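You operate a simulated robot arm through the tools that you are given. There is no shell and no other tool. Be economical: measure what you need, move in short steps, check, and stop when the job is done.

The job below is to be done with a simulated two-armed robot. You get a single attempt, and the scene is never put back.

JOB
Pick up the bottle labelled "rust oil" from the top of the number two machine with one hand, pass it to the other hand and put it on the bottom shelf of the coil rack. Set down upright: bottle.
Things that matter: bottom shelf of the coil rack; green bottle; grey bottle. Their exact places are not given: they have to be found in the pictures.

Only the result counts: the job must be done as asked and must still hold three seconds after the hand-in. Knocking over, shifting, dropping, spilling or breaking anything else fails it.

ROBOT AND FRAMES
Two 7-joint arms with two-finger parallel grippers on one trunk, on a base that drives. Base frame: it is fixed to the floor where the robot stands at the start and does not move with it; the origin is under the middle of the robot, x ahead of it, y to its left, z up. Readings come in mm, degrees, newtons and seconds.
The left shoulder is at the start at [20, 170, 1178], the right one opposite. With the tool pointing down near the work surface each hand reaches from about 220 to 680 mm from the robot's upright axis, wherever it stands, measured 20 degrees to its own side. Places, roughly: bottom shelf of the coil rack [-3800, 1700, 300]. Payload 3.8 kg a hand.
The TCP of each hand is the grasp point between the finger pads, 30 mm short of the fingertips. In the tool frame z runs along the fingers and y along their closing line. The gripper opens to 110 mm. The fingers are 20 mm wide and 10 mm thick; the gripper's body (48 by 112 mm) begins 55 mm behind the TCP.
Orientation is that of the tool frame in the base frame, as a unit quaternion [x, y, z, w]. With the fingers straight down and closing along the base's y, the tool's x points along the base's -x, its y along +y and its z along -z.

CONTROLS
- The arms move only by the tool play_rows. It takes "left_increments", "right_increments" or both (then of equal length, played together; a hand with none holds still); each is a list that holds one entry, the list of rows, each a list of 7 numbers: the shift along the tool's x, y, z in mm, then the turn, a rotation vector about the tool's x, y, z in degrees, then the opening, from 0 (shut) to 1 (fully open). In form: [[[dx, dy, dz, ax, ay, az, grip], ...]]. A call has 1 to 20 rows; each row is the pose to reach, as a shift and turn from the pose commanded when the call began, along the tool's axes at that moment. A row lasts 0.2 s, in which the tool goes at most 50 mm and 8.6 degrees; a call with a longer step from one row to the next is refused whole, and so is a gripper value outside its range. Where a pose cannot be reached the arm comes as near as it can. A force on the tool above 40 N (or 10 N above the force at the start of the call, whichever is more), or a blocked arm, ends the call early, and 0.2 s more pass. Each finger travels about 72 mm/s and halts on what it meets, pressing with about 21 N; the grip force reading is that of the motor and also rises with nothing between the fingers. The clock runs only during rows and for 0.2 s after the last one: add rows that repeat a pose to give the fingers time. The reply holds the time, the measured pose of the TCP, the force on the tool along the base axes, the opening and the grip force, in the units named above and with some noise, with the torque about the TCP (base axes, N m) and any sound that the robot's microphone picked up.
- Cameras (640 x 400 px; columns grow to the right, rows downward): "scene" is now at [112, -17.6, 1355.9]; the picture's right is [-0.19, -0.98, 0.00], its down [-0.30, 0.06, -0.95] and it looks along [0.93, -0.18, -0.31] (base axes); focal length 249 px, centre (320, 200). "left" rides on the left gripper at [72, -17, -104] in its tool frame; the picture's right is [0.23, 0.97, 0.00], its down [-0.76, 0.18, -0.62] and it looks along [-0.61, 0.14, 0.78] (tool axes); focal length 222 px, centre (320, 200). "right" rides on the right gripper at [72, 17, -103] in its tool frame; the picture's right is [-0.23, 0.97, 0.00], its down [-0.76, -0.18, -0.62] and it looks along [-0.61, -0.14, 0.78] (tool axes); focal length 222 px, centre (320, 200).
- capture(camera): a new picture of that camera. It takes no simulated time.
- lift_body(by): slides the trunk up (or, below 0, down) by that many mm; the arms and the scene camera ride with it, the base frame stays. It gives what a move gives, with no picture.
- base_move(legs): drives the robot by 1 to 6 legs, each [ahead, turn to the left] in mm and degrees, along the robot's own axes; the way and the turn of a leg run together, so that a leg with both is an arc; at most 1500 mm and 180 degrees a leg. The arms and the cameras ride along, it lands a little off, and it stops where it bumps. It gives what a move gives.
- head_to(pan, tilt): turns the head with the scene camera to pan (to the left, within 80 degrees either way) and tilt (down, from -29 to 69), counted from straight ahead of the robot. It gives what a move gives.
- locate(camera, pixels): for up to 12 pixels [column, row] of the newest picture of that camera ("zoom" is the newest enlarged one), the place [x, y, z] in the base frame of the surface seen there, good to about 3 mm. It takes no simulated time.
- close_up(camera, box): a new picture of the part [left, top, right, bottom] of that camera's present view, enlarged. It takes no simulated time.
- job_done(): hands the job in; it is judged then, once.

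Keep the steps short. Do not move on a guess: measure, check each grasp and each placing, and mend mistakes. In all there are 80 turns and 78 pictures (those below and enlarged ones count). Leave the grippers open and the arms clear of the work at the hand-in unless told otherwise, and finish with a single line.

The tools are called after ">>>" as name(argument=value, ...) on one line, values as JSON. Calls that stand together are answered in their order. play_rows: Moves the arms, as the interface text tells. Its arguments: {"type":"object","properties":{"left_increments":{"type":"array","items":{"type":"array","items":{"type":"array","items":{"type":"number"}}}},"right_increments":{"type":"array","items":{"type":"array","items":{"type":"array","items":{"type":"number"}}}}},"required":[]} The other tools are called the same way: lift_body (by) slides the trunk up or down; base_move (legs) drives the base; head_to (pan, tilt) turns the head that bears the scene camera; capture (camera) takes a picture; locate (camera, pixels) gives the place of the surface under pixels of a picture; close_up (camera, box) takes an enlarged picture of a part of a camera's view; job_done () hands the job in.

At the start:

```text
t: 0.0
left_position: [398.3, 136.7, 1250.3]
left_tcp_rot: [0.0, 1.0, 0.0, 0.001]
left_ft_force: [-0.6, -0.1, 0.5]
left_ft_torque: [-0.03, -0.01, 0.02]
left_finger_gap: 110.0
left_finger_force: 0.2
right_position: [386.1, -224.2, 1232.7]
right_tcp_rot: [-0.001, 1.0, 0.0, -0.001]
right_ft_force: [-0.4, 0.2, -0.7]
right_ft_torque: [0.01, -0.03, -0.04]
right_finger_gap: 109.9
right_finger_force: 0.0
trunk travel left (down, up): [-275.0, 295.0]
robot x, y, heading: [0.0, -0.5, -0.2]
head pan, tilt: [-10.8, 18.0]
```

scene: 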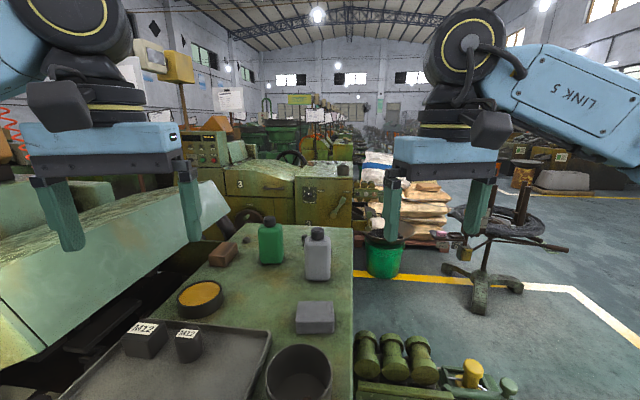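
right: 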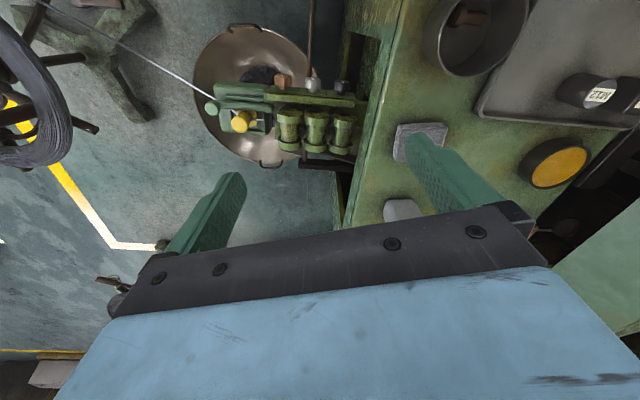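
left: 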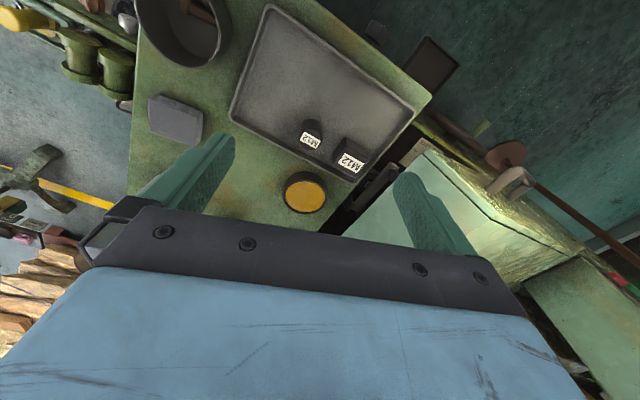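

I see a green bottle near (270,242) and a grey one near (317,255). I'll enlarge both to look for labels and measure where they are.

>>> close_up(camera="scene", box=[220, 200, 380, 300])

>>> locate(camera="scene", pixels=[[270, 217], [270, 243], [271, 262], [318, 234], [317, 256], [317, 277], [315, 310], [198, 292], [340, 290], [222, 255], [348, 232], [240, 320]])

```text
4.00 times, centred on (300, 250) of scene
```

zoom: 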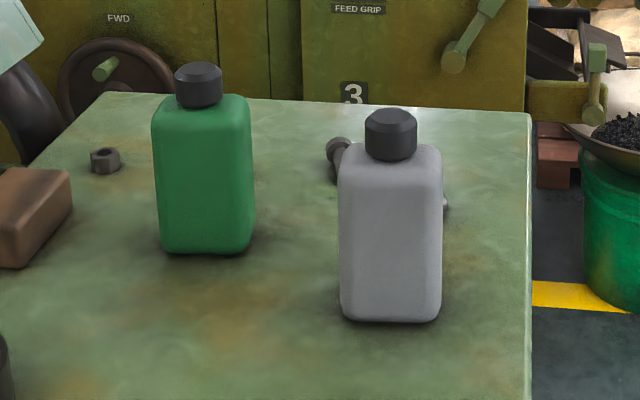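

```text
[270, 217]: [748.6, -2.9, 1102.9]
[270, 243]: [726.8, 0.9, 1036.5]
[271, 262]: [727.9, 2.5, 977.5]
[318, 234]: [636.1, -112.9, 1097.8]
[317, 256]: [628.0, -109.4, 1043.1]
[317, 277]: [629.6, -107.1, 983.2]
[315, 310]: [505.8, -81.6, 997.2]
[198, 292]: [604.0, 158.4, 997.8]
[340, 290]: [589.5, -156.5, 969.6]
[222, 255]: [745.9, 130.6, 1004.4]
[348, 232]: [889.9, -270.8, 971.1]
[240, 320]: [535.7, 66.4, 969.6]
```

No labels face me, so they must be on the far sides. I'll move the right hand forward on the free right side, well above the table, and yaw it about 145° so its camera looks back at the bottles.

>>> play_rows(right_increments=[[[-17, -5, 0, 0, 0, -8.5, 1], [-34, -10, 0, 0, 0, -17, 1], [-51, -15, 0, 0, 0, -25.5, 1], [-68, -20, 0, 0, 0, -34, 1], [-85, -25, 0, 0, 0, -42.5, 1], [-102, -30, 0, 0, 0, -51, 1], [-119, -35, 0, 0, 0, -59.5, 1], [-136, -40, 0, 0, 0, -68, 1], [-153, -45, 0, 0, 0, -76.5, 1], [-170, -50, 0, 0, 0, -85, 1], [-187, -55, 0, 0, 0, -93.5, 1], [-204, -60, 0, 0, 0, -102, 1], [-221, -65, 0, 0, 0, -110.5, 1], [-238, -70, 0, 0, 0, -119, 1], [-255, -75, 0, 0, 0, -127.5, 1], [-272, -80, 0, 0, 0, -136, 1], [-289, -85, 0, 0, 0, -144.5, 1]]])

>>> capture(camera="right")

```text
t: 3.4
left_position: [398.5, 137.0, 1251.2]
left_tcp_rot: [0.0, 1.0, 0.0, 0.0]
left_ft_force: [0.1, 0.3, -0.2]
left_ft_torque: [0.0, 0.02, 0.02]
left_finger_gap: 109.9
left_finger_force: 0.0
right_position: [158.1, -100.7, 1170.7]
right_tcp_rot: [0.913, -0.408, 0.004, 0.0]
right_ft_force: [17.5, 3.1, -2.9]
right_ft_torque: [-0.13, 1.08, 0.25]
right_finger_gap: 106.1
right_finger_force: 0.1
right hand out of reach, approached as far as the arm can: row 5, 6, 7, 8, 9, 10, 11, 12, 13, 14, 15, 16
trunk travel left (down, up): [-275.0, 295.0]
robot x, y, heading: [-2.6, -1.9, -0.2]
head pan, tilt: [-10.8, 18.0]
stopped in row 16 (right hand): the force on the tool passed its limit at 99 N (the readings are from after the stop); the commanded pose is now the measured one
```

```text
73 pictures are left
```

right: 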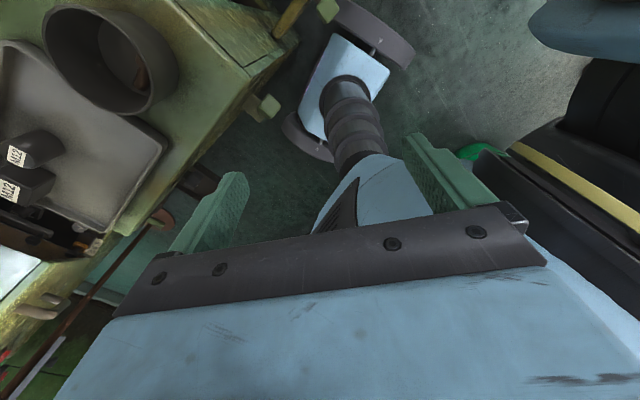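

The yaw pushed the hand back against the trunk, so this turn direction doesn't suit the right arm. I'll move it forward and clear while undoing the yaw, and survey the aisle with the head.

>>> play_rows(right_increments=[[[31, 9, 0, 0, 0, 0, 1], [54, 0, 0, 0, 0, 8.5, 1], [82, -10, -5, 0, 0, 17, 1], [110, -20, -10, 0, 0, 25.5, 1], [138, -30, -20, 0, 0, 34, 1], [166, -40, -30, 0, 0, 42.5, 1], [194, -50, -30, 0, 0, 51, 1], [222, -60, -30, 0, 0, 59.5, 1], [250, -70, -30, 0, 0, 68, 1], [250, -80, -30, 0, 0, 76.5, 1], [250, -86, -30, 0, 0, 85, 1], [250, -86, -30, 0, 0, 93.5, 1], [250, -86, -30, 0, 0, 102, 1], [250, -86, -30, 0, 0, 110.5, 1], [250, -86, -30, 0, 0, 119, 1], [250, -86, -30, 0, 0, 127.5, 1], [250, -86, -30, 0, 0, 131.8, 1], [250, -86, -30, 0, 0, 131.8, 1]]])

>>> head_to(pan=-45, tilt=30)

>>> capture(camera="scene")

```text
t: 3.6
left_position: [399.5, 136.5, 1250.5]
left_tcp_rot: [0.0, 1.0, 0.0, 0.0]
left_ft_force: [-0.7, -0.8, -0.4]
left_ft_torque: [0.0, 0.03, -0.01]
left_finger_gap: 109.9
left_finger_force: 0.1
right_position: [159.0, -101.4, 1171.6]
right_tcp_rot: [0.909, -0.416, 0.003, -0.003]
right_ft_force: [8.7, -1.3, 0.1]
right_ft_torque: [0.03, 0.63, 0.38]
right_finger_gap: 106.6
right_finger_force: 0.0
right hand out of reach, approached as far as the arm can: row 1
trunk travel left (down, up): [-275.0, 295.0]
robot x, y, heading: [1.7, 1.9, -0.4]
head pan, tilt: [-10.8, 18.0]
stopped in row 1 (right hand): the force on the tool passed its limit at 79 N (the readings are from after the stop); the commanded pose is now the measured one
```

```text
t: 4.6
left_position: [397.7, 137.6, 1250.0]
left_tcp_rot: [-0.001, 1.0, 0.001, 0.0]
left_ft_force: [-0.2, 0.9, 0.6]
left_ft_torque: [0.0, 0.01, -0.01]
left_finger_gap: 109.9
left_finger_force: 0.0
right_position: [157.7, -102.0, 1170.9]
right_tcp_rot: [0.909, -0.416, 0.002, -0.002]
right_ft_force: [12.9, -2.1, 0.5]
right_ft_torque: [0.19, 0.96, 0.6]
right_finger_gap: 105.9
right_finger_force: 0.0
trunk travel left (down, up): [-275.0, 295.0]
robot x, y, heading: [-3.6, -2.5, -0.3]
head pan, tilt: [-45.0, 30.0]
```

```text
72 pictures are left
```

scene: 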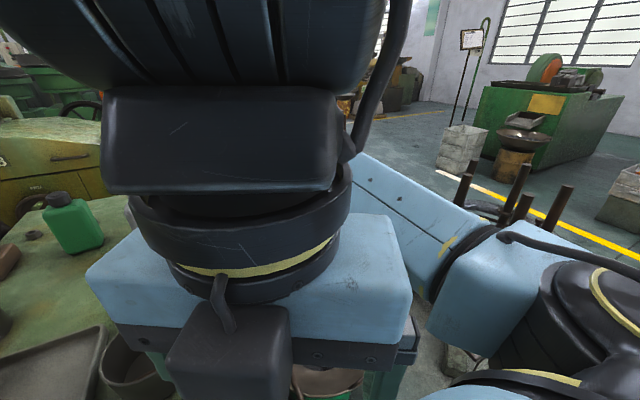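

A finger is touching the trunk (force +x). I'll pull the hand straight ahead (+x) first, in small steps.

>>> play_rows(right_increments=[[[10, -11, 0, 0, 0, 0, 0.9], [20, -22, 0, 0, 0, 0, 0.8], [33, -37, 0, 0, 0, 0, 0.8], [47, -52, 0, 0, 0, 0, 0.8], [60, -67, 0, 0, 0, 4, 0.8], [74, -80, 0, 0, 0, 8, 0.8]]])

```text
t: 6.0
left_position: [399.3, 137.3, 1250.0]
left_tcp_rot: [0.0, 1.0, 0.0, 0.0]
left_ft_force: [-0.6, 0.3, -0.1]
left_ft_torque: [0.02, 0.02, -0.03]
left_finger_gap: 110.1
left_finger_force: 0.1
right_position: [186.8, -82.1, 1162.2]
right_tcp_rot: [0.877, -0.48, 0.002, -0.003]
right_ft_force: [0.4, -0.2, 0.1]
right_ft_torque: [-0.01, 0.0, -0.02]
right_finger_gap: 88.1
right_finger_force: 0.1
right hand out of reach, approached as far as the arm can: row 1, 2, 3, 4, 5, 6
trunk travel left (down, up): [-275.0, 295.0]
robot x, y, heading: [0.7, 2.3, 0.1]
head pan, tilt: [-45.0, 30.0]
```

It's free now (force near zero). I'll unwind the yaw while moving ahead and outward.

>>> play_rows(right_increments=[[[0, 0, 0, 0, 0, 8.5, 1], [15, -5, -5, 0, 0, 17, 1], [30, -10, -10, 0, 0, 25.5, 1], [45, -15, -15, 0, 0, 34, 1], [60, -20, -20, 0, 0, 42.5, 1], [75, -25, -30, 0, 0, 51, 1], [90, -30, -40, 0, 0, 59.5, 1], [110, -35, -50, 0, 0, 68, 1], [130, -40, -60, 0, 0, 76.5, 1], [150, -50, -70, 0, 0, 85, 1], [170, -60, -70, 0, 0, 93.5, 1], [190, -65, -70, 0, 0, 102, 1], [209, -67, -70, 0, 0, 110.5, 1], [209, -67, -70, 0, 0, 119, 1], [209, -67, -70, 0, 0, 122, 1], [209, -67, -70, 0, 0, 122, 1]]])

>>> head_to(pan=-35, tilt=35)

>>> capture(camera="scene")

```text
t: 9.4
left_position: [398.6, 137.9, 1251.3]
left_tcp_rot: [0.001, 1.0, 0.0, 0.0]
left_ft_force: [-0.2, 0.6, -0.7]
left_ft_torque: [-0.01, -0.02, 0.0]
left_finger_gap: 110.1
left_finger_force: 0.0
right_position: [354.8, -223.3, 1232.3]
right_tcp_rot: [-0.006, 1.0, 0.002, 0.003]
right_ft_force: [-0.7, 0.2, 0.1]
right_ft_torque: [0.02, 0.02, 0.02]
right_finger_gap: 109.8
right_finger_force: 0.1
trunk travel left (down, up): [-275.0, 295.0]
robot x, y, heading: [1.6, 1.3, 0.0]
head pan, tilt: [-45.0, 30.0]
```

```text
t: 10.2
left_position: [397.9, 137.6, 1250.8]
left_tcp_rot: [0.0, 1.0, 0.0, -0.001]
left_ft_force: [0.1, 0.4, -0.1]
left_ft_torque: [0.02, 0.0, 0.01]
left_finger_gap: 109.9
left_finger_force: 0.0
right_position: [352.9, -224.8, 1233.0]
right_tcp_rot: [-0.006, 1.0, 0.002, 0.004]
right_ft_force: [0.8, -0.8, 0.6]
right_ft_torque: [0.01, 0.0, 0.0]
right_finger_gap: 109.9
right_finger_force: 0.0
trunk travel left (down, up): [-275.0, 295.0]
robot x, y, heading: [-2.3, -1.5, 0.2]
head pan, tilt: [-35.0, 35.0]
```

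```text
71 pictures are left
```

scene: 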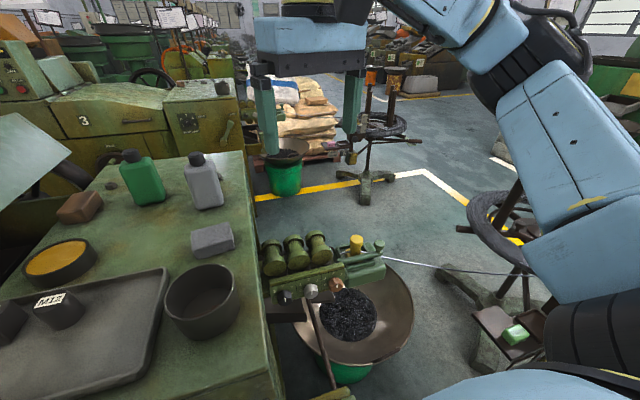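

The arm is back. I'll measure the aisle to the right of the table: the wok, the bucket, the stands, and the table edge.

>>> locate(camera="scene", pixels=[[410, 345], [300, 340], [365, 200], [288, 190], [245, 155], [275, 345], [350, 255], [470, 330], [440, 240], [500, 300], [330, 390], [200, 105]])

```text
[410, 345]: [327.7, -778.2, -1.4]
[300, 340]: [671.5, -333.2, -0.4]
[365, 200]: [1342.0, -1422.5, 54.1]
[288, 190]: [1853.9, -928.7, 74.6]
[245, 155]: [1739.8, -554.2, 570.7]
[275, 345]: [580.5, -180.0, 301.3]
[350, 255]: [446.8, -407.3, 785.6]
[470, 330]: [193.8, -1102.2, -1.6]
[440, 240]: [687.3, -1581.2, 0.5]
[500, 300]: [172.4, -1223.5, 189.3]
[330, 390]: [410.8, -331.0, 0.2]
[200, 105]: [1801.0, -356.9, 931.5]
```

To see the back faces I need to get closer from the right front corner. I'll measure the wok, the vise, the table front edge, and the stands nearest to me before driving.

>>> locate(camera="scene", pixels=[[297, 328], [411, 318], [370, 362], [350, 376], [345, 315], [380, 245], [262, 270], [240, 380], [160, 385], [515, 340], [495, 360], [445, 390]])

>>> head_to(pan=0, tilt=69)

>>> capture(camera="scene")

>>> head_to(pan=-60, tilt=60)

>>> capture(camera="scene")

```text
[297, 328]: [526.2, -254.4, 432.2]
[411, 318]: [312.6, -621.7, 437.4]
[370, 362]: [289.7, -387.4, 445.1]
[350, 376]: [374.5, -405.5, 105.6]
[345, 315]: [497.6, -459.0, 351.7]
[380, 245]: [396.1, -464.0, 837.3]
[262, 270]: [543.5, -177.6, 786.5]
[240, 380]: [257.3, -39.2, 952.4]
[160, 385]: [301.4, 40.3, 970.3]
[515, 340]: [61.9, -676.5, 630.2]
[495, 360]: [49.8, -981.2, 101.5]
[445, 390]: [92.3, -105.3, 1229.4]
```

```text
t: 11.2
left_position: [398.4, 137.7, 1249.8]
left_tcp_rot: [0.0, 1.0, 0.0, 0.0]
left_ft_force: [0.5, 0.7, 0.0]
left_ft_torque: [0.0, 0.0, 0.01]
left_finger_gap: 109.9
left_finger_force: 0.1
right_position: [353.7, -224.2, 1232.6]
right_tcp_rot: [-0.007, 1.0, 0.003, 0.003]
right_ft_force: [0.0, -0.1, 1.0]
right_ft_torque: [0.02, -0.01, 0.03]
right_finger_gap: 110.0
right_finger_force: 0.0
trunk travel left (down, up): [-275.0, 295.0]
robot x, y, heading: [3.0, -1.0, -0.1]
head pan, tilt: [0.0, 68.8]
```

```text
70 pictures are left
```

scene: 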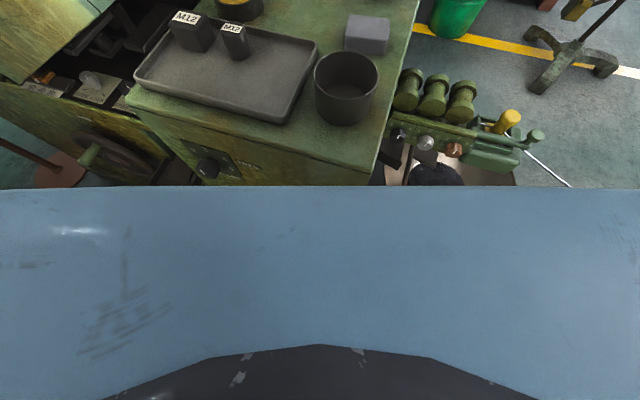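

```text
t: 12.5
left_position: [399.5, 138.0, 1251.4]
left_tcp_rot: [0.0, 1.0, 0.001, 0.0]
left_ft_force: [1.0, 0.2, 0.0]
left_ft_torque: [0.01, -0.01, 0.02]
left_finger_gap: 110.2
left_finger_force: 0.0
right_position: [353.6, -223.7, 1232.5]
right_tcp_rot: [-0.007, 1.0, 0.002, 0.004]
right_ft_force: [0.2, 0.8, -0.7]
right_ft_torque: [-0.03, 0.01, 0.03]
right_finger_gap: 110.1
right_finger_force: 0.1
trunk travel left (down, up): [-275.0, 295.0]
robot x, y, heading: [0.3, -1.8, -0.2]
head pan, tilt: [-60.0, 60.0]
```

```text
69 pictures are left
```

scene: 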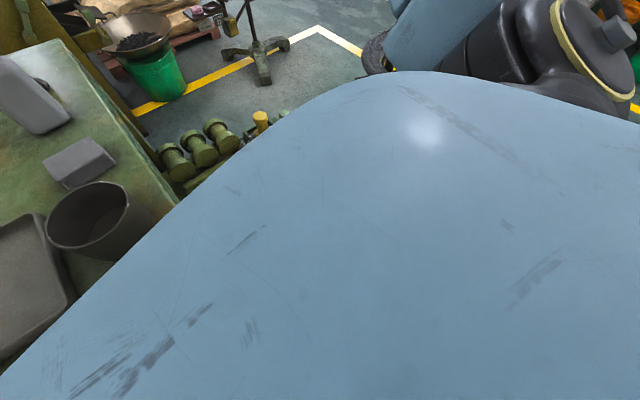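

The table front is at about x=257 and the wok is close on the right. Turning the robot left in place would bring the right shoulder about 130 mm nearer and yaw the hand the way I want. I'll check the clearance on both sides first.

>>> head_to(pan=75, tilt=25)

>>> capture(camera="scene")

>>> locate(camera="scene", pixels=[[320, 200], [320, 300], [200, 250], [450, 250], [100, 300], [550, 200], [320, 380], [150, 200], [500, 320], [400, 200], [250, 330], [60, 200]])

>>> head_to(pan=-75, tilt=25)

>>> capture(camera="scene")

>>> locate(camera="scene", pixels=[[320, 200], [320, 300], [200, 250], [450, 250], [100, 300], [550, 200], [320, 380], [150, 200], [500, 320], [400, 200], [250, 330], [60, 200]])

```text
t: 14.6
left_position: [399.3, 138.0, 1250.9]
left_tcp_rot: [0.0, 1.0, 0.0, 0.001]
left_ft_force: [-0.1, -0.5, 0.9]
left_ft_torque: [0.02, 0.01, 0.02]
left_finger_gap: 110.0
left_finger_force: 0.0
right_position: [353.3, -224.5, 1232.2]
right_tcp_rot: [-0.006, 1.0, 0.002, 0.004]
right_ft_force: [-0.3, -0.7, -0.4]
right_ft_torque: [0.02, 0.01, 0.01]
right_finger_gap: 109.9
right_finger_force: 0.0
trunk travel left (down, up): [-275.0, 295.0]
robot x, y, heading: [2.8, -2.9, 0.1]
head pan, tilt: [75.0, 25.0]
```

```text
68 pictures are left
```

scene: 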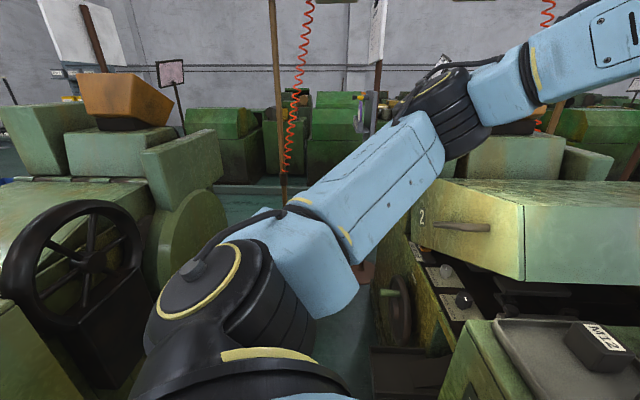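

```text
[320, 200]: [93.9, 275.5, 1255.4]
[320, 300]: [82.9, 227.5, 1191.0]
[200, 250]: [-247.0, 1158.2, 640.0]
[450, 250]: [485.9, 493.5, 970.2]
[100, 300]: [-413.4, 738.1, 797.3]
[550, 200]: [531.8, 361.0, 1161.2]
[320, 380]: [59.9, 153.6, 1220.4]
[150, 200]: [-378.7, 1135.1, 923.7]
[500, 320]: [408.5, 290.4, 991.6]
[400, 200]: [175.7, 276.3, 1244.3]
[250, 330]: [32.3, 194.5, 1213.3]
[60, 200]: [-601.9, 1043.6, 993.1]
```

```text
t: 17.0
left_position: [399.7, 137.9, 1251.7]
left_tcp_rot: [0.0, 1.0, 0.0, 0.001]
left_ft_force: [0.2, -0.8, 0.3]
left_ft_torque: [-0.01, -0.02, -0.01]
left_finger_gap: 110.0
left_finger_force: 0.0
right_position: [353.3, -223.3, 1233.3]
right_tcp_rot: [-0.007, 1.0, 0.002, 0.004]
right_ft_force: [-0.3, -0.3, 0.3]
right_ft_torque: [-0.05, 0.02, -0.04]
right_finger_gap: 110.2
right_finger_force: 0.0
trunk travel left (down, up): [-275.0, 295.0]
robot x, y, heading: [1.3, -2.2, 0.1]
head pan, tilt: [-75.0, 25.0]
```

```text
67 pictures are left
```

scene: 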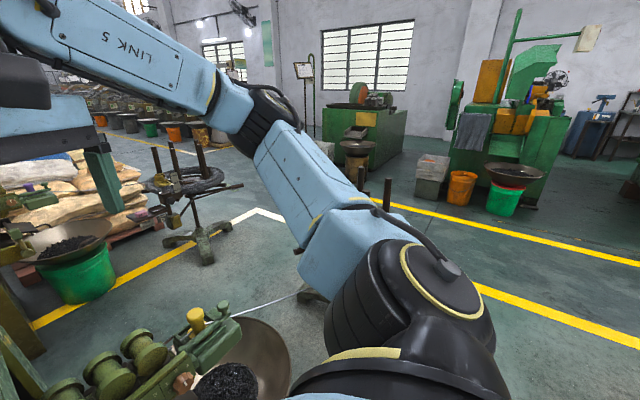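

```text
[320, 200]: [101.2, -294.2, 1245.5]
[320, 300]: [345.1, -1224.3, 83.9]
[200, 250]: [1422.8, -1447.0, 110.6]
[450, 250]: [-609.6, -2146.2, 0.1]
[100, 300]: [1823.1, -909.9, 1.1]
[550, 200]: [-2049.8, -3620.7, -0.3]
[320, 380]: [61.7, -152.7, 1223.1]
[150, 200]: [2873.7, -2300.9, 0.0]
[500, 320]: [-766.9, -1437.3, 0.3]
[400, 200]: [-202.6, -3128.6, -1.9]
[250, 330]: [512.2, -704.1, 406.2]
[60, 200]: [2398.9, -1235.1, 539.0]
```

Free floor is far to the right; the stands are close by. Before any driving I'll test in place how far the right hand can yaw the other way.

>>> play_rows(right_increments=[[[0, 0, 0, 0, 0, 8.5, 1], [0, 0, 0, 0, 0, 17, 1], [0, 0, 0, 0, 0, 25.5, 1], [0, 0, 0, 0, 0, 34, 1], [0, 0, 0, 0, 0, 42.5, 1], [0, 0, 0, 0, 0, 51, 1], [0, 0, 0, 0, 0, 59.5, 1], [0, 0, 0, 0, 0, 68, 1], [0, 0, 0, 0, 0, 76.5, 1], [0, 0, 0, 0, 0, 85, 1], [0, 0, 0, 0, 0, 93.5, 1], [0, 0, 0, 0, 0, 102, 1], [0, 0, 0, 0, 0, 110.5, 1], [0, 0, 0, 0, 0, 119, 1], [0, 0, 0, 0, 0, 127.5, 1], [0, 0, 0, 0, 0, 136, 1], [0, 0, 0, 0, 0, 144.5, 1], [0, 0, 0, 0, 0, 153, 1]]])

```text
t: 20.8
left_position: [399.1, 137.9, 1250.4]
left_tcp_rot: [0.0, 1.0, 0.001, 0.0]
left_ft_force: [0.4, -0.8, 0.4]
left_ft_torque: [0.0, 0.0, -0.01]
left_finger_gap: 110.1
left_finger_force: 0.1
right_position: [354.8, -223.2, 1233.4]
right_tcp_rot: [0.971, 0.239, 0.003, 0.0]
right_ft_force: [0.3, 0.2, 0.1]
right_ft_torque: [0.01, 0.02, 0.02]
right_finger_gap: 110.0
right_finger_force: 0.1
trunk travel left (down, up): [-275.0, 295.0]
robot x, y, heading: [2.6, -2.6, 0.0]
head pan, tilt: [-75.0, 25.0]
```

The clockwise yaw works fully, so the camera now looks back toward the robot. I'll reach forward over the bottles with the fingertips staying above 1160 (the caps top out at about 1120) and take a picture.

>>> play_rows(right_increments=[[[39, 7, 3, 0, 0, 0, 1], [78, 15, 6, 0, 0, 0, 1], [117, 22, 9, 0, 0, 0, 1], [156, 30, 12, 0, 0, 0, 1], [195, 37, 15, 0, 0, 0, 1], [234, 45, 18, 0, 0, 0, 1], [273, 52, 21, 0, 0, 0, 1], [312, 60, 25, 0, 0, 0, 1], [349, 67, 28, 0, 0, 0, 1], [349, 67, 28, 0, 0, 0, 1]]])

>>> capture(camera="right")

```text
t: 23.0
left_position: [399.7, 138.3, 1251.0]
left_tcp_rot: [0.0, 1.0, 0.0, -0.001]
left_ft_force: [-0.2, 0.8, -0.6]
left_ft_torque: [0.0, 0.0, -0.03]
left_finger_gap: 110.1
left_finger_force: 0.1
right_position: [606.1, -136.7, 1176.2]
right_tcp_rot: [0.971, 0.24, 0.003, -0.001]
right_ft_force: [0.8, -0.3, 0.4]
right_ft_torque: [-0.02, 0.04, -0.01]
right_finger_gap: 109.6
right_finger_force: 0.1
right hand out of reach, approached as far as the arm can: row 7, 8, 9, 10
trunk travel left (down, up): [-275.0, 295.0]
robot x, y, heading: [2.6, 0.4, -0.1]
head pan, tilt: [-75.0, 25.0]
```

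```text
66 pictures are left
```

right: 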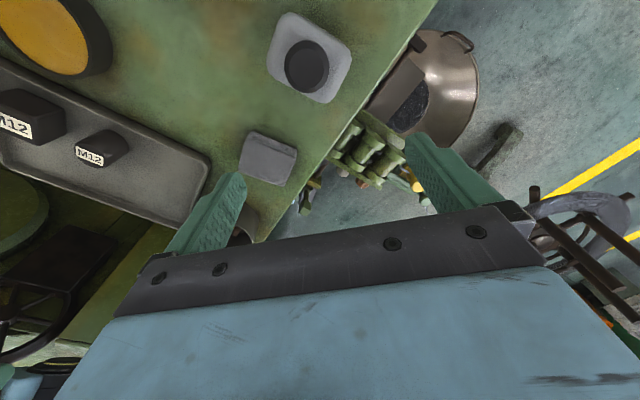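

I reached x=606 and only see the tops. Raising the trunk will bring the shoulder level with the wrist and extend the reach. I'll lift it 220 mm.

>>> lift_body(by=220)

>>> play_rows(right_increments=[[[20, 6, 30, 0, 0, 0, 1], [40, 12, 60, 0, 0, 0, 1], [60, 18, 90, 0, 0, 0, 1], [80, 24, 120, 0, 0, 0, 1], [107, 33, 150, 0, 0, 0, 1], [107, 33, 150, 0, 0, 0, 1]]])

>>> capture(camera="right")

```text
t: 25.3
left_position: [398.5, 138.0, 1470.6]
left_tcp_rot: [0.0, 1.0, 0.0, 0.001]
left_ft_force: [-0.4, 0.1, 0.1]
left_ft_torque: [-0.02, 0.01, 0.0]
left_finger_gap: 110.4
left_finger_force: 0.1
right_position: [605.7, -136.6, 1396.5]
right_tcp_rot: [0.971, 0.241, 0.003, -0.001]
right_ft_force: [0.1, -0.1, -0.1]
right_ft_torque: [-0.01, 0.01, -0.01]
right_finger_gap: 110.2
right_finger_force: 0.0
trunk travel left (down, up): [-495.0, 75.0]
robot x, y, heading: [1.2, 2.8, 0.3]
head pan, tilt: [-75.0, 25.0]
```

```text
t: 26.7
left_position: [398.8, 136.7, 1470.5]
left_tcp_rot: [-0.001, 1.0, 0.001, 0.0]
left_ft_force: [0.5, -0.1, 0.3]
left_ft_torque: [0.01, 0.03, -0.02]
left_finger_gap: 110.0
left_finger_force: 0.1
right_position: [633.7, -140.1, 1247.8]
right_tcp_rot: [0.971, 0.24, 0.004, 0.0]
right_ft_force: [0.2, 0.7, 0.3]
right_ft_torque: [-0.04, -0.01, 0.01]
right_finger_gap: 110.2
right_finger_force: 0.1
right hand out of reach, approached as far as the arm can: row 1, 2, 3, 4, 5, 6
trunk travel left (down, up): [-495.0, 75.0]
robot x, y, heading: [3.3, 3.0, 0.1]
head pan, tilt: [-75.0, 25.0]
```

```text
65 pictures are left
```

right: 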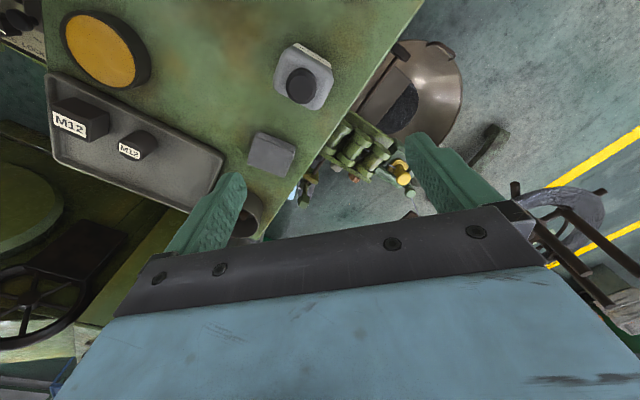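

Now a label is visible on the grey bottle's far side, at about (310,57). I'll enlarge it.

>>> close_up(camera="right", box=[270, 35, 340, 79])

```text
9.09 times, centred on (305, 57) of right
```

zoom: 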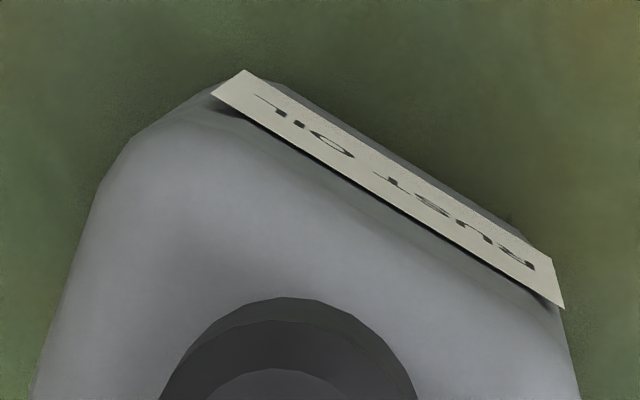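

It reads "RUST OIL", so the grey bottle is the target. I'll measure its shape from this top view.

>>> locate(camera="right", pixels=[[301, 86], [293, 46], [331, 66], [280, 92], [313, 107], [310, 57], [288, 60], [324, 84], [270, 150], [281, 83]])

>>> close_up(camera="right", box=[240, 30, 360, 105])

```text
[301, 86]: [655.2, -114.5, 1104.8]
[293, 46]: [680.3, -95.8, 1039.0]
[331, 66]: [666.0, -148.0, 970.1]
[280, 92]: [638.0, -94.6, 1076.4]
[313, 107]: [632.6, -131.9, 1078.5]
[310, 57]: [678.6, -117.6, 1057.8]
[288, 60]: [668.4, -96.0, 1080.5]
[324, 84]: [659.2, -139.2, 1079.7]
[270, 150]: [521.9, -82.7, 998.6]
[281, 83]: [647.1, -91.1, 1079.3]
```

```text
5.33 times, centred on (300, 68) of right
```

zoom: 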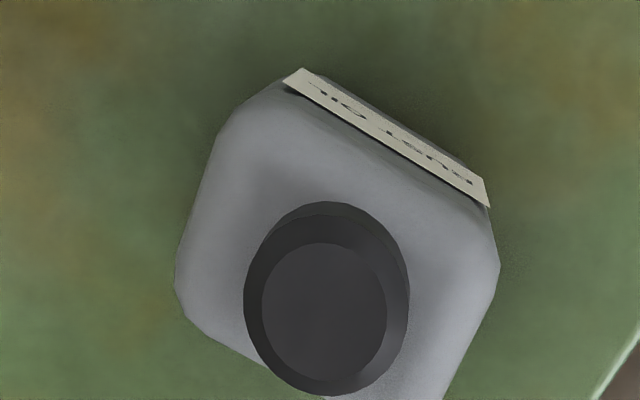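

Bottle: centre ≈ (654,−113), body about 52 mm square, base z 970, shoulder 1082, cap top 1105. I'll unwind the right wrist while pulling back high above the table.

>>> play_rows(right_increments=[[[-15, 0, -5, 0, 0, -8.5, 1], [-30, 0, -10, 0, 0, -17, 1], [-45, 0, -15, 0, 0, -25.5, 1], [-60, 0, -20, 0, 0, -34, 1], [-75, 0, -20, 0, 0, -42.5, 1], [-90, 0, -20, 0, 0, -51, 1], [-105, 0, -20, 0, 0, -59.5, 1], [-120, 0, -20, 0, 0, -68, 1], [-120, 0, -20, 0, 0, -76.5, 1], [-120, 0, -20, 0, 0, -85, 1], [-120, 0, -20, 0, 0, -93.5, 1], [-120, 0, -20, 0, 0, -102, 1], [-120, 0, -20, 0, 0, -110.5, 1], [-120, 0, -20, 0, 0, -119, 1], [-120, 0, -20, 0, 0, -127.5, 1], [-120, 0, -20, 0, 0, -136, 1], [-120, 0, -20, 0, 0, -144.5, 1], [-120, 0, -20, 0, 0, -152, 1], [-120, 0, -20, 0, 0, -152, 1]]])

>>> lift_body(by=-100)

>>> head_to(pan=-11, tilt=30)

>>> capture(camera="scene")

```text
t: 30.7
left_position: [398.5, 138.1, 1472.3]
left_tcp_rot: [-0.001, 1.0, 0.0, 0.0]
left_ft_force: [0.0, 0.3, -0.3]
left_ft_torque: [0.02, -0.01, 0.03]
left_finger_gap: 110.2
left_finger_force: 0.0
right_position: [529.3, -194.6, 1265.7]
right_tcp_rot: [0.002, 1.0, 0.002, 0.003]
right_ft_force: [0.3, 0.1, -0.3]
right_ft_torque: [-0.02, -0.02, 0.01]
right_finger_gap: 109.9
right_finger_force: 0.0
trunk travel left (down, up): [-495.0, 75.0]
robot x, y, heading: [1.2, 2.2, 0.0]
head pan, tilt: [-75.0, 25.0]
```

```text
t: 32.0
left_position: [399.2, 137.5, 1371.0]
left_tcp_rot: [0.0, 1.0, 0.0, 0.0]
left_ft_force: [-0.2, -0.2, -0.2]
left_ft_torque: [0.03, 0.01, -0.03]
left_finger_gap: 110.2
left_finger_force: 0.1
right_position: [530.3, -195.7, 1166.1]
right_tcp_rot: [0.002, 1.0, 0.001, 0.003]
right_ft_force: [0.1, 0.1, 0.0]
right_ft_torque: [0.03, 0.03, 0.01]
right_finger_gap: 110.0
right_finger_force: 0.0
trunk travel left (down, up): [-395.0, 175.0]
robot x, y, heading: [0.1, 1.8, 0.0]
head pan, tilt: [-75.0, 25.0]
```

```text
t: 33.4
left_position: [398.1, 137.7, 1371.0]
left_tcp_rot: [0.0, 1.0, 0.001, 0.0]
left_ft_force: [0.5, -0.9, -0.1]
left_ft_torque: [0.02, -0.02, 0.01]
left_finger_gap: 109.9
left_finger_force: 0.0
right_position: [530.6, -195.5, 1165.1]
right_tcp_rot: [0.002, 1.0, 0.001, 0.003]
right_ft_force: [0.5, -0.1, -0.3]
right_ft_torque: [0.01, 0.0, 0.01]
right_finger_gap: 109.7
right_finger_force: 0.0
trunk travel left (down, up): [-395.0, 175.0]
robot x, y, heading: [-1.0, 2.5, 0.1]
head pan, tilt: [-11.0, 30.0]
```

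```text
62 pictures are left
```

scene: 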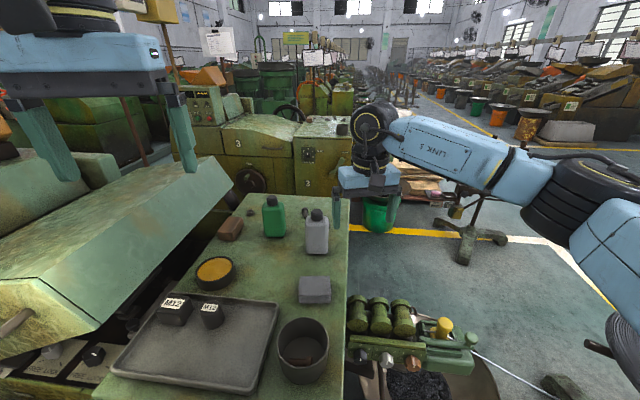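

The right hand is upright at (530,−195,1165). I'll move it over the grey bottle with its tips above the cap.

>>> play_rows(right_increments=[[[-30, 20, -5, 0, 0, 0, 1], [-60, 40, -5, 0, 0, 0, 1], [-90, 60, -5, 0, 0, 0, 1], [-124, 82, -5, 0, 0, 0, 1], [-124, 82, -5, 0, 0, 0, 1]]])

>>> capture(camera="right")

>>> close_up(camera="scene", box=[230, 140, 390, 290])

```text
t: 34.6
left_position: [398.5, 137.4, 1371.3]
left_tcp_rot: [0.001, 1.0, 0.0, -0.001]
left_ft_force: [0.6, 0.3, -1.1]
left_ft_torque: [-0.01, 0.01, -0.01]
left_finger_gap: 110.1
left_finger_force: 0.0
right_position: [630.4, -122.6, 1170.6]
right_tcp_rot: [0.001, 1.0, 0.002, 0.005]
right_ft_force: [1.6, 0.1, -0.1]
right_ft_torque: [-0.02, 0.03, 0.01]
right_finger_gap: 109.9
right_finger_force: 0.1
right hand out of reach, approached as far as the arm can: row 4, 5
trunk travel left (down, up): [-395.0, 175.0]
robot x, y, heading: [1.0, 2.4, -0.1]
head pan, tilt: [-11.0, 30.0]
```

```text
61 pictures are left
```

right: 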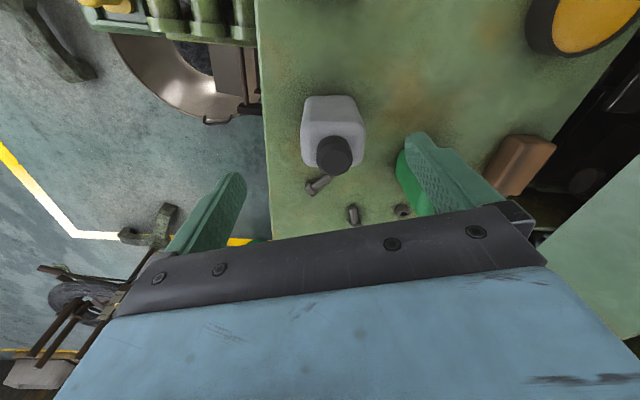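

```text
2.67 times, centred on (310, 215) of scene
```

zoom: 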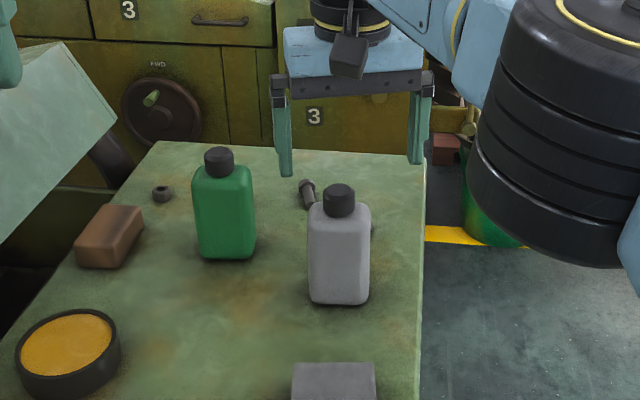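

The grey bottle sits between the finger lines, but the reach ends about 24 mm short. I'll tilt the tool 15° about its closing axis so the fingers lean forward, keeping the pads parallel to the bottle's sides. Then I'll see where the TCP lands.

>>> play_rows(right_increments=[[[0, 0, 0, 0, -7.5, 0, 1], [0, 0, 0, 0, -15, 0, 1], [0, 0, 0, 0, -15, 0, 1]]])

```text
t: 35.4
left_position: [398.3, 142.2, 1371.2]
left_tcp_rot: [-0.001, 1.0, -0.002, 0.0]
left_ft_force: [-0.2, 0.0, 0.0]
left_ft_torque: [-0.03, -0.02, 0.01]
left_finger_gap: 109.9
left_finger_force: 0.0
right_position: [631.5, -119.5, 1170.3]
right_tcp_rot: [0.001, 0.991, 0.0, 0.134]
right_ft_force: [-0.3, 0.7, 0.7]
right_ft_torque: [-0.04, 0.03, 0.01]
right_finger_gap: 109.6
right_finger_force: 0.0
right hand out of reach, approached as far as the arm can: row 1
trunk travel left (down, up): [-395.0, 175.0]
robot x, y, heading: [-4.7, 5.4, 0.0]
head pan, tilt: [-11.0, 30.0]
```

The commanded pose follows the clipped one. Now I'll shift +23 mm in x and +6 in y to centre over the bottle.

>>> play_rows(right_increments=[[[-11, 3, 3, 0, 0, 0, 1], [-22, 6, 6, 0, 0, 0, 1], [-22, 6, 6, 0, 0, 0, 1]]])

>>> close_up(camera="scene", box=[230, 140, 390, 290])

>>> locate(camera="zoom", pixels=[[340, 198], [340, 270], [310, 250], [368, 250], [290, 170], [412, 160]])

```text
t: 36.2
left_position: [398.1, 136.5, 1371.2]
left_tcp_rot: [0.0, 1.0, 0.0, 0.001]
left_ft_force: [0.1, 0.2, 0.1]
left_ft_torque: [0.01, 0.02, 0.02]
left_finger_gap: 109.7
left_finger_force: 0.1
right_position: [654.3, -117.9, 1170.7]
right_tcp_rot: [0.003, 0.991, 0.001, 0.134]
right_ft_force: [-0.8, 0.2, 0.0]
right_ft_torque: [0.0, -0.02, -0.03]
right_finger_gap: 110.0
right_finger_force: 0.0
trunk travel left (down, up): [-395.0, 175.0]
robot x, y, heading: [1.8, -1.2, -0.3]
head pan, tilt: [-11.0, 30.0]
```

```text
2.67 times, centred on (310, 215) of scene
```

zoom: 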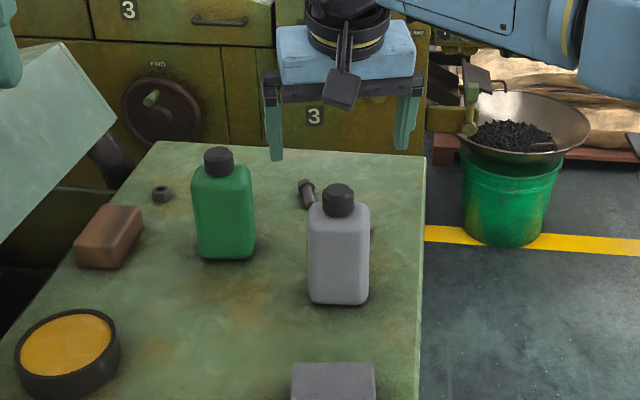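

```text
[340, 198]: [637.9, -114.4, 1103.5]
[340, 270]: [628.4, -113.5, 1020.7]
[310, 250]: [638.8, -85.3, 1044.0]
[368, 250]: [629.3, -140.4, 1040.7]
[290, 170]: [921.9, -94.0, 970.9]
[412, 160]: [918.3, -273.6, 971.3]
```

Bottle centre y ≈ −113; the hand is at (654,−118). I'll correct by 4 mm and lower 100 mm, watching the force.

>>> play_rows(right_increments=[[[0, 4, 0, 0, 0, 0, 1], [7, 4, 24, 0, 0, 0, 1], [13, 4, 48, 0, 0, 0, 1], [20, 4, 73, 0, 0, 0, 1], [27, 4, 97, 0, 0, 0, 1], [27, 4, 97, 0, 0, 0, 1]]])

>>> close_up(camera="scene", box=[230, 140, 390, 290])

```text
t: 37.6
left_position: [398.2, 137.1, 1370.9]
left_tcp_rot: [0.0, 1.0, 0.0, 0.0]
left_ft_force: [0.8, -0.3, 0.3]
left_ft_torque: [0.0, 0.02, -0.01]
left_finger_gap: 110.0
left_finger_force: 0.0
right_position: [653.3, -111.8, 1068.5]
right_tcp_rot: [0.002, 0.991, 0.001, 0.134]
right_ft_force: [-0.2, -0.4, -0.2]
right_ft_torque: [0.03, 0.03, -0.01]
right_finger_gap: 109.9
right_finger_force: 0.0
trunk travel left (down, up): [-395.0, 175.0]
robot x, y, heading: [-2.8, -1.3, 0.1]
head pan, tilt: [-11.0, 30.0]
```

```text
2.67 times, centred on (310, 215) of scene
```

zoom: 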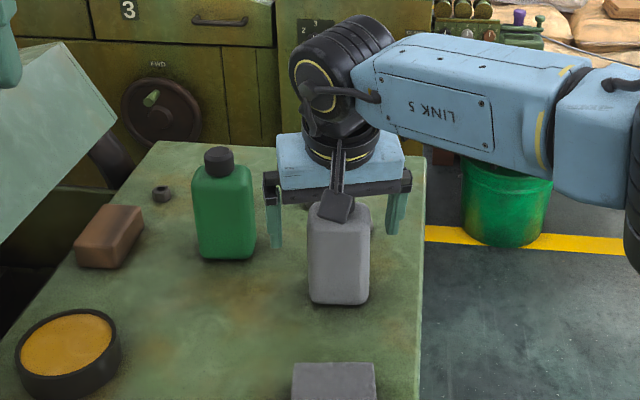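

The fingers straddle the bottle with no contact force. I'll close the gripper in stages.

>>> play_rows(right_increments=[[[0, 0, 0, 0, 0, 0, 0.7], [0, 0, 0, 0, 0, 0, 0.55], [0, 0, 0, 0, 0, 0, 0.4], [0, 0, 0, 0, 0, 0, 0.2], [0, 0, 0, 0, 0, 0, 0], [0, 0, 0, 0, 0, 0, 0]]])

```text
t: 39.0
left_position: [398.8, 137.8, 1369.8]
left_tcp_rot: [-0.001, 1.0, 0.001, -0.001]
left_ft_force: [0.3, 0.1, -0.2]
left_ft_torque: [0.02, -0.01, 0.0]
left_finger_gap: 109.9
left_finger_force: 0.1
right_position: [654.3, -111.7, 1070.8]
right_tcp_rot: [0.001, 0.991, 0.002, 0.133]
right_ft_force: [0.2, -1.8, 1.3]
right_ft_torque: [-0.31, -0.1, -0.05]
right_finger_gap: 64.6
right_finger_force: 20.8
trunk travel left (down, up): [-395.0, 175.0]
robot x, y, heading: [5.2, 0.2, 0.2]
head pan, tilt: [-11.0, 30.0]
```

It closed at a 64.6 mm gap with 20.8 N, a bit wider than the 55 mm I measured. I'll take a look before lifting.

>>> close_up(camera="scene", box=[280, 180, 370, 260])

>>> capture(camera="right")

```text
5.00 times, centred on (325, 220) of scene
```

zoom: 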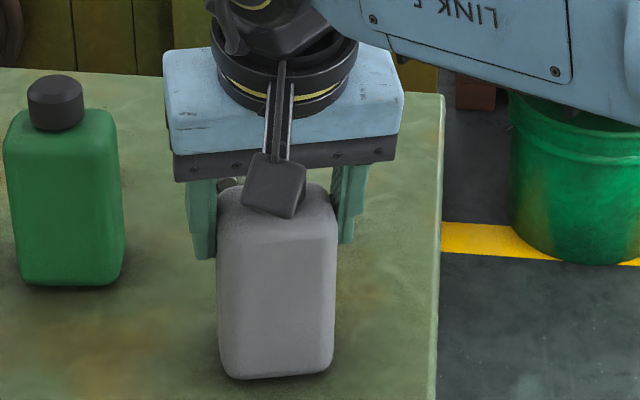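

```text
56 pictures are left
```

right: 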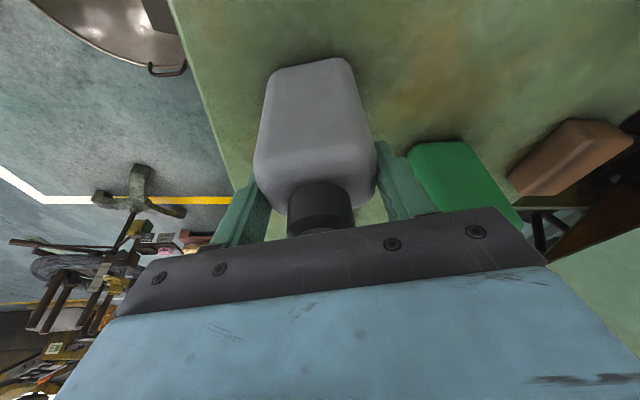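

The bottle sits squarely between the pads. I'll lift it slowly by 120 mm.

>>> play_rows(right_increments=[[[-3, 0, -10, 0, 0, 0, 0], [-8, 0, -29, 0, 0, 0, 0], [-16, 0, -58, 0, 0, 0, 0], [-24, 0, -87, 0, 0, 0, 0], [-32, 0, -116, 0, 0, 0, 0], [-32, 0, -116, 0, 0, 0, 0]]])

>>> capture(camera="scene")

```text
t: 40.4
left_position: [398.5, 137.6, 1371.1]
left_tcp_rot: [0.0, 1.0, 0.0, 0.0]
left_ft_force: [0.2, -0.2, 0.3]
left_ft_torque: [0.0, -0.02, 0.0]
left_finger_gap: 109.9
left_finger_force: 0.0
right_position: [655.3, -113.2, 1190.1]
right_tcp_rot: [0.001, 0.991, 0.002, 0.135]
right_ft_force: [0.1, -1.4, -3.6]
right_ft_torque: [0.01, -0.01, -0.03]
right_finger_gap: 64.8
right_finger_force: 21.2
trunk travel left (down, up): [-395.0, 175.0]
robot x, y, heading: [1.3, -3.7, -0.1]
head pan, tilt: [-11.0, 30.0]
```

```text
55 pictures are left
```

scene: 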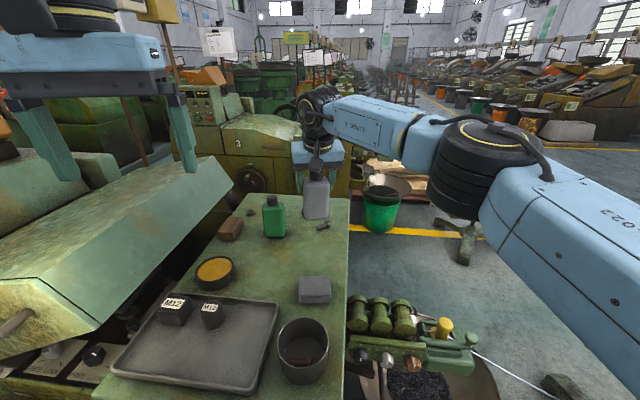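

The lift holds (about 0.37 kg, gap 64.8). I'll bring the bottle in close to the body, level the tool, and look rearward on both sides.

>>> play_rows(right_increments=[[[20, -3, -30, 0, 0, 0, 0], [50, -6, -50, 0, 2, 0, 0], [85, -10, -70, 0, 5, 0, 0], [120, -15, -85, 0, 8, 0, 0], [155, -20, -100, 0, 11, 0, 0], [190, -25, -113, 0, 14, 0, 0], [230, -30, -126, 0, 15.3, 0, 0], [230, -30, -126, 0, 15.3, 0, 0]]])

>>> head_to(pan=80, tilt=25)

>>> capture(camera="scene")

>>> head_to(pan=-80, tilt=25)

>>> capture(camera="scene")

```text
t: 42.2
left_position: [399.5, 137.9, 1370.4]
left_tcp_rot: [0.0, 1.0, 0.0, 0.0]
left_ft_force: [-0.5, 0.2, -0.5]
left_ft_torque: [-0.01, -0.01, 0.03]
left_finger_gap: 109.9
left_finger_force: 0.1
right_position: [399.4, -141.9, 1248.7]
right_tcp_rot: [0.003, 1.0, 0.001, 0.0]
right_ft_force: [-0.6, -0.2, -2.9]
right_ft_torque: [-0.01, -0.05, -0.05]
right_finger_gap: 64.6
right_finger_force: 20.8
trunk travel left (down, up): [-395.0, 175.0]
robot x, y, heading: [-1.8, -2.3, -0.2]
head pan, tilt: [-11.0, 30.0]
```

```text
t: 43.9
left_position: [399.3, 136.6, 1371.2]
left_tcp_rot: [0.0, 1.0, 0.0, 0.0]
left_ft_force: [1.0, -0.2, -1.8]
left_ft_torque: [-0.01, -0.03, 0.02]
left_finger_gap: 109.6
left_finger_force: 0.0
right_position: [397.9, -141.6, 1249.3]
right_tcp_rot: [0.002, 1.0, 0.002, 0.0]
right_ft_force: [0.8, -0.1, -3.3]
right_ft_torque: [-0.03, -0.05, 0.01]
right_finger_gap: 64.8
right_finger_force: 20.8
trunk travel left (down, up): [-395.0, 175.0]
robot x, y, heading: [0.9, 0.2, -0.1]
head pan, tilt: [80.0, 25.0]
```

```text
54 pictures are left
```

scene: 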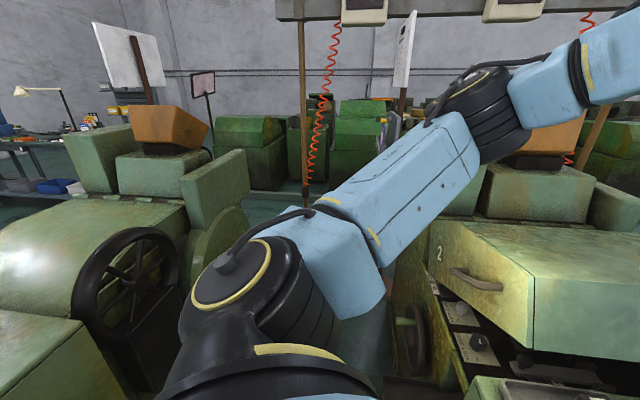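

```text
t: 46.3
left_position: [399.0, 137.0, 1370.8]
left_tcp_rot: [0.0, 1.0, 0.0, 0.0]
left_ft_force: [0.5, 1.0, 0.1]
left_ft_torque: [0.03, -0.02, 0.04]
left_finger_gap: 110.2
left_finger_force: 0.0
right_position: [398.9, -142.1, 1248.7]
right_tcp_rot: [0.002, 1.0, 0.002, 0.001]
right_ft_force: [-0.5, 0.0, -2.1]
right_ft_torque: [0.0, -0.09, 0.02]
right_finger_gap: 64.8
right_finger_force: 21.1
trunk travel left (down, up): [-395.0, 175.0]
robot x, y, heading: [1.2, -5.1, 0.1]
head pan, tilt: [-80.0, 25.0]
```

```text
53 pictures are left
```

scene: 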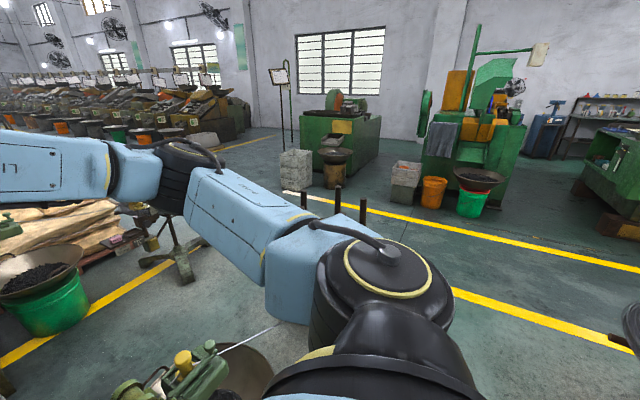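

There's something close at rear-left, around (40,350) in the left view; it's probably machine 1's table. I'll measure on both sides.

>>> locate(camera="scene", pixels=[[600, 350], [560, 330], [630, 320], [520, 300], [340, 200], [625, 340], [600, 225], [470, 210], [405, 195], [365, 215], [340, 195], [500, 260]])

>>> head_to(pan=80, tilt=35)

>>> capture(camera="scene")

>>> locate(camera="scene", pixels=[[20, 290], [60, 290], [80, 340], [20, 380], [90, 300], [100, 380], [130, 380], [30, 150], [170, 300], [10, 250], [60, 350], [110, 330]])

```text
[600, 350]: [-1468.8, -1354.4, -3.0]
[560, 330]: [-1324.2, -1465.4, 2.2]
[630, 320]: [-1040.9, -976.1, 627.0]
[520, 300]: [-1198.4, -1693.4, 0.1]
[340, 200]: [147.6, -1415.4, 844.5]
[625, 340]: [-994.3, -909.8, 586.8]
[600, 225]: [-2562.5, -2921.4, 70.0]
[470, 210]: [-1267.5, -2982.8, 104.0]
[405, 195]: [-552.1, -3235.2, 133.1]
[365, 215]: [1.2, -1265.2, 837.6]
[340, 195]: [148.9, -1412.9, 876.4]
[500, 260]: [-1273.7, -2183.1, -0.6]
```

```text
t: 48.8
left_position: [399.6, 137.4, 1370.5]
left_tcp_rot: [0.0, 1.0, -0.001, 0.0]
left_ft_force: [0.6, -0.4, 0.7]
left_ft_torque: [-0.01, 0.0, 0.01]
left_finger_gap: 110.0
left_finger_force: 0.1
right_position: [397.8, -142.6, 1249.1]
right_tcp_rot: [0.002, 1.0, 0.002, 0.001]
right_ft_force: [-0.6, 1.0, -3.4]
right_ft_torque: [0.01, -0.03, 0.0]
right_finger_gap: 64.4
right_finger_force: 21.4
trunk travel left (down, up): [-395.0, 175.0]
robot x, y, heading: [-1.0, -1.2, 0.0]
head pan, tilt: [80.0, 35.0]
```

```text
52 pictures are left
```

scene: 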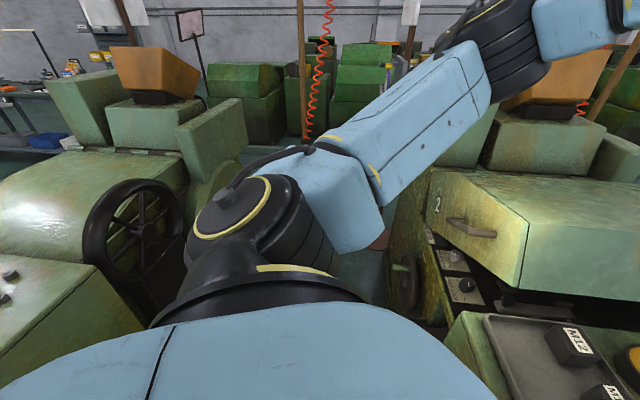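

```text
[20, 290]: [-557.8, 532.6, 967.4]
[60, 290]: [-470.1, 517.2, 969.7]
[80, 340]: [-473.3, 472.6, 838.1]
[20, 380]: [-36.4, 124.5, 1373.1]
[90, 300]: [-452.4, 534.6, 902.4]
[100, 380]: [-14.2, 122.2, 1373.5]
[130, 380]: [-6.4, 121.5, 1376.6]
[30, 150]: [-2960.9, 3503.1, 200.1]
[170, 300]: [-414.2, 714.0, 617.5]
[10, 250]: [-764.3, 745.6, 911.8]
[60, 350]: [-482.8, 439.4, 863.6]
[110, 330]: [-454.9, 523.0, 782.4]
```

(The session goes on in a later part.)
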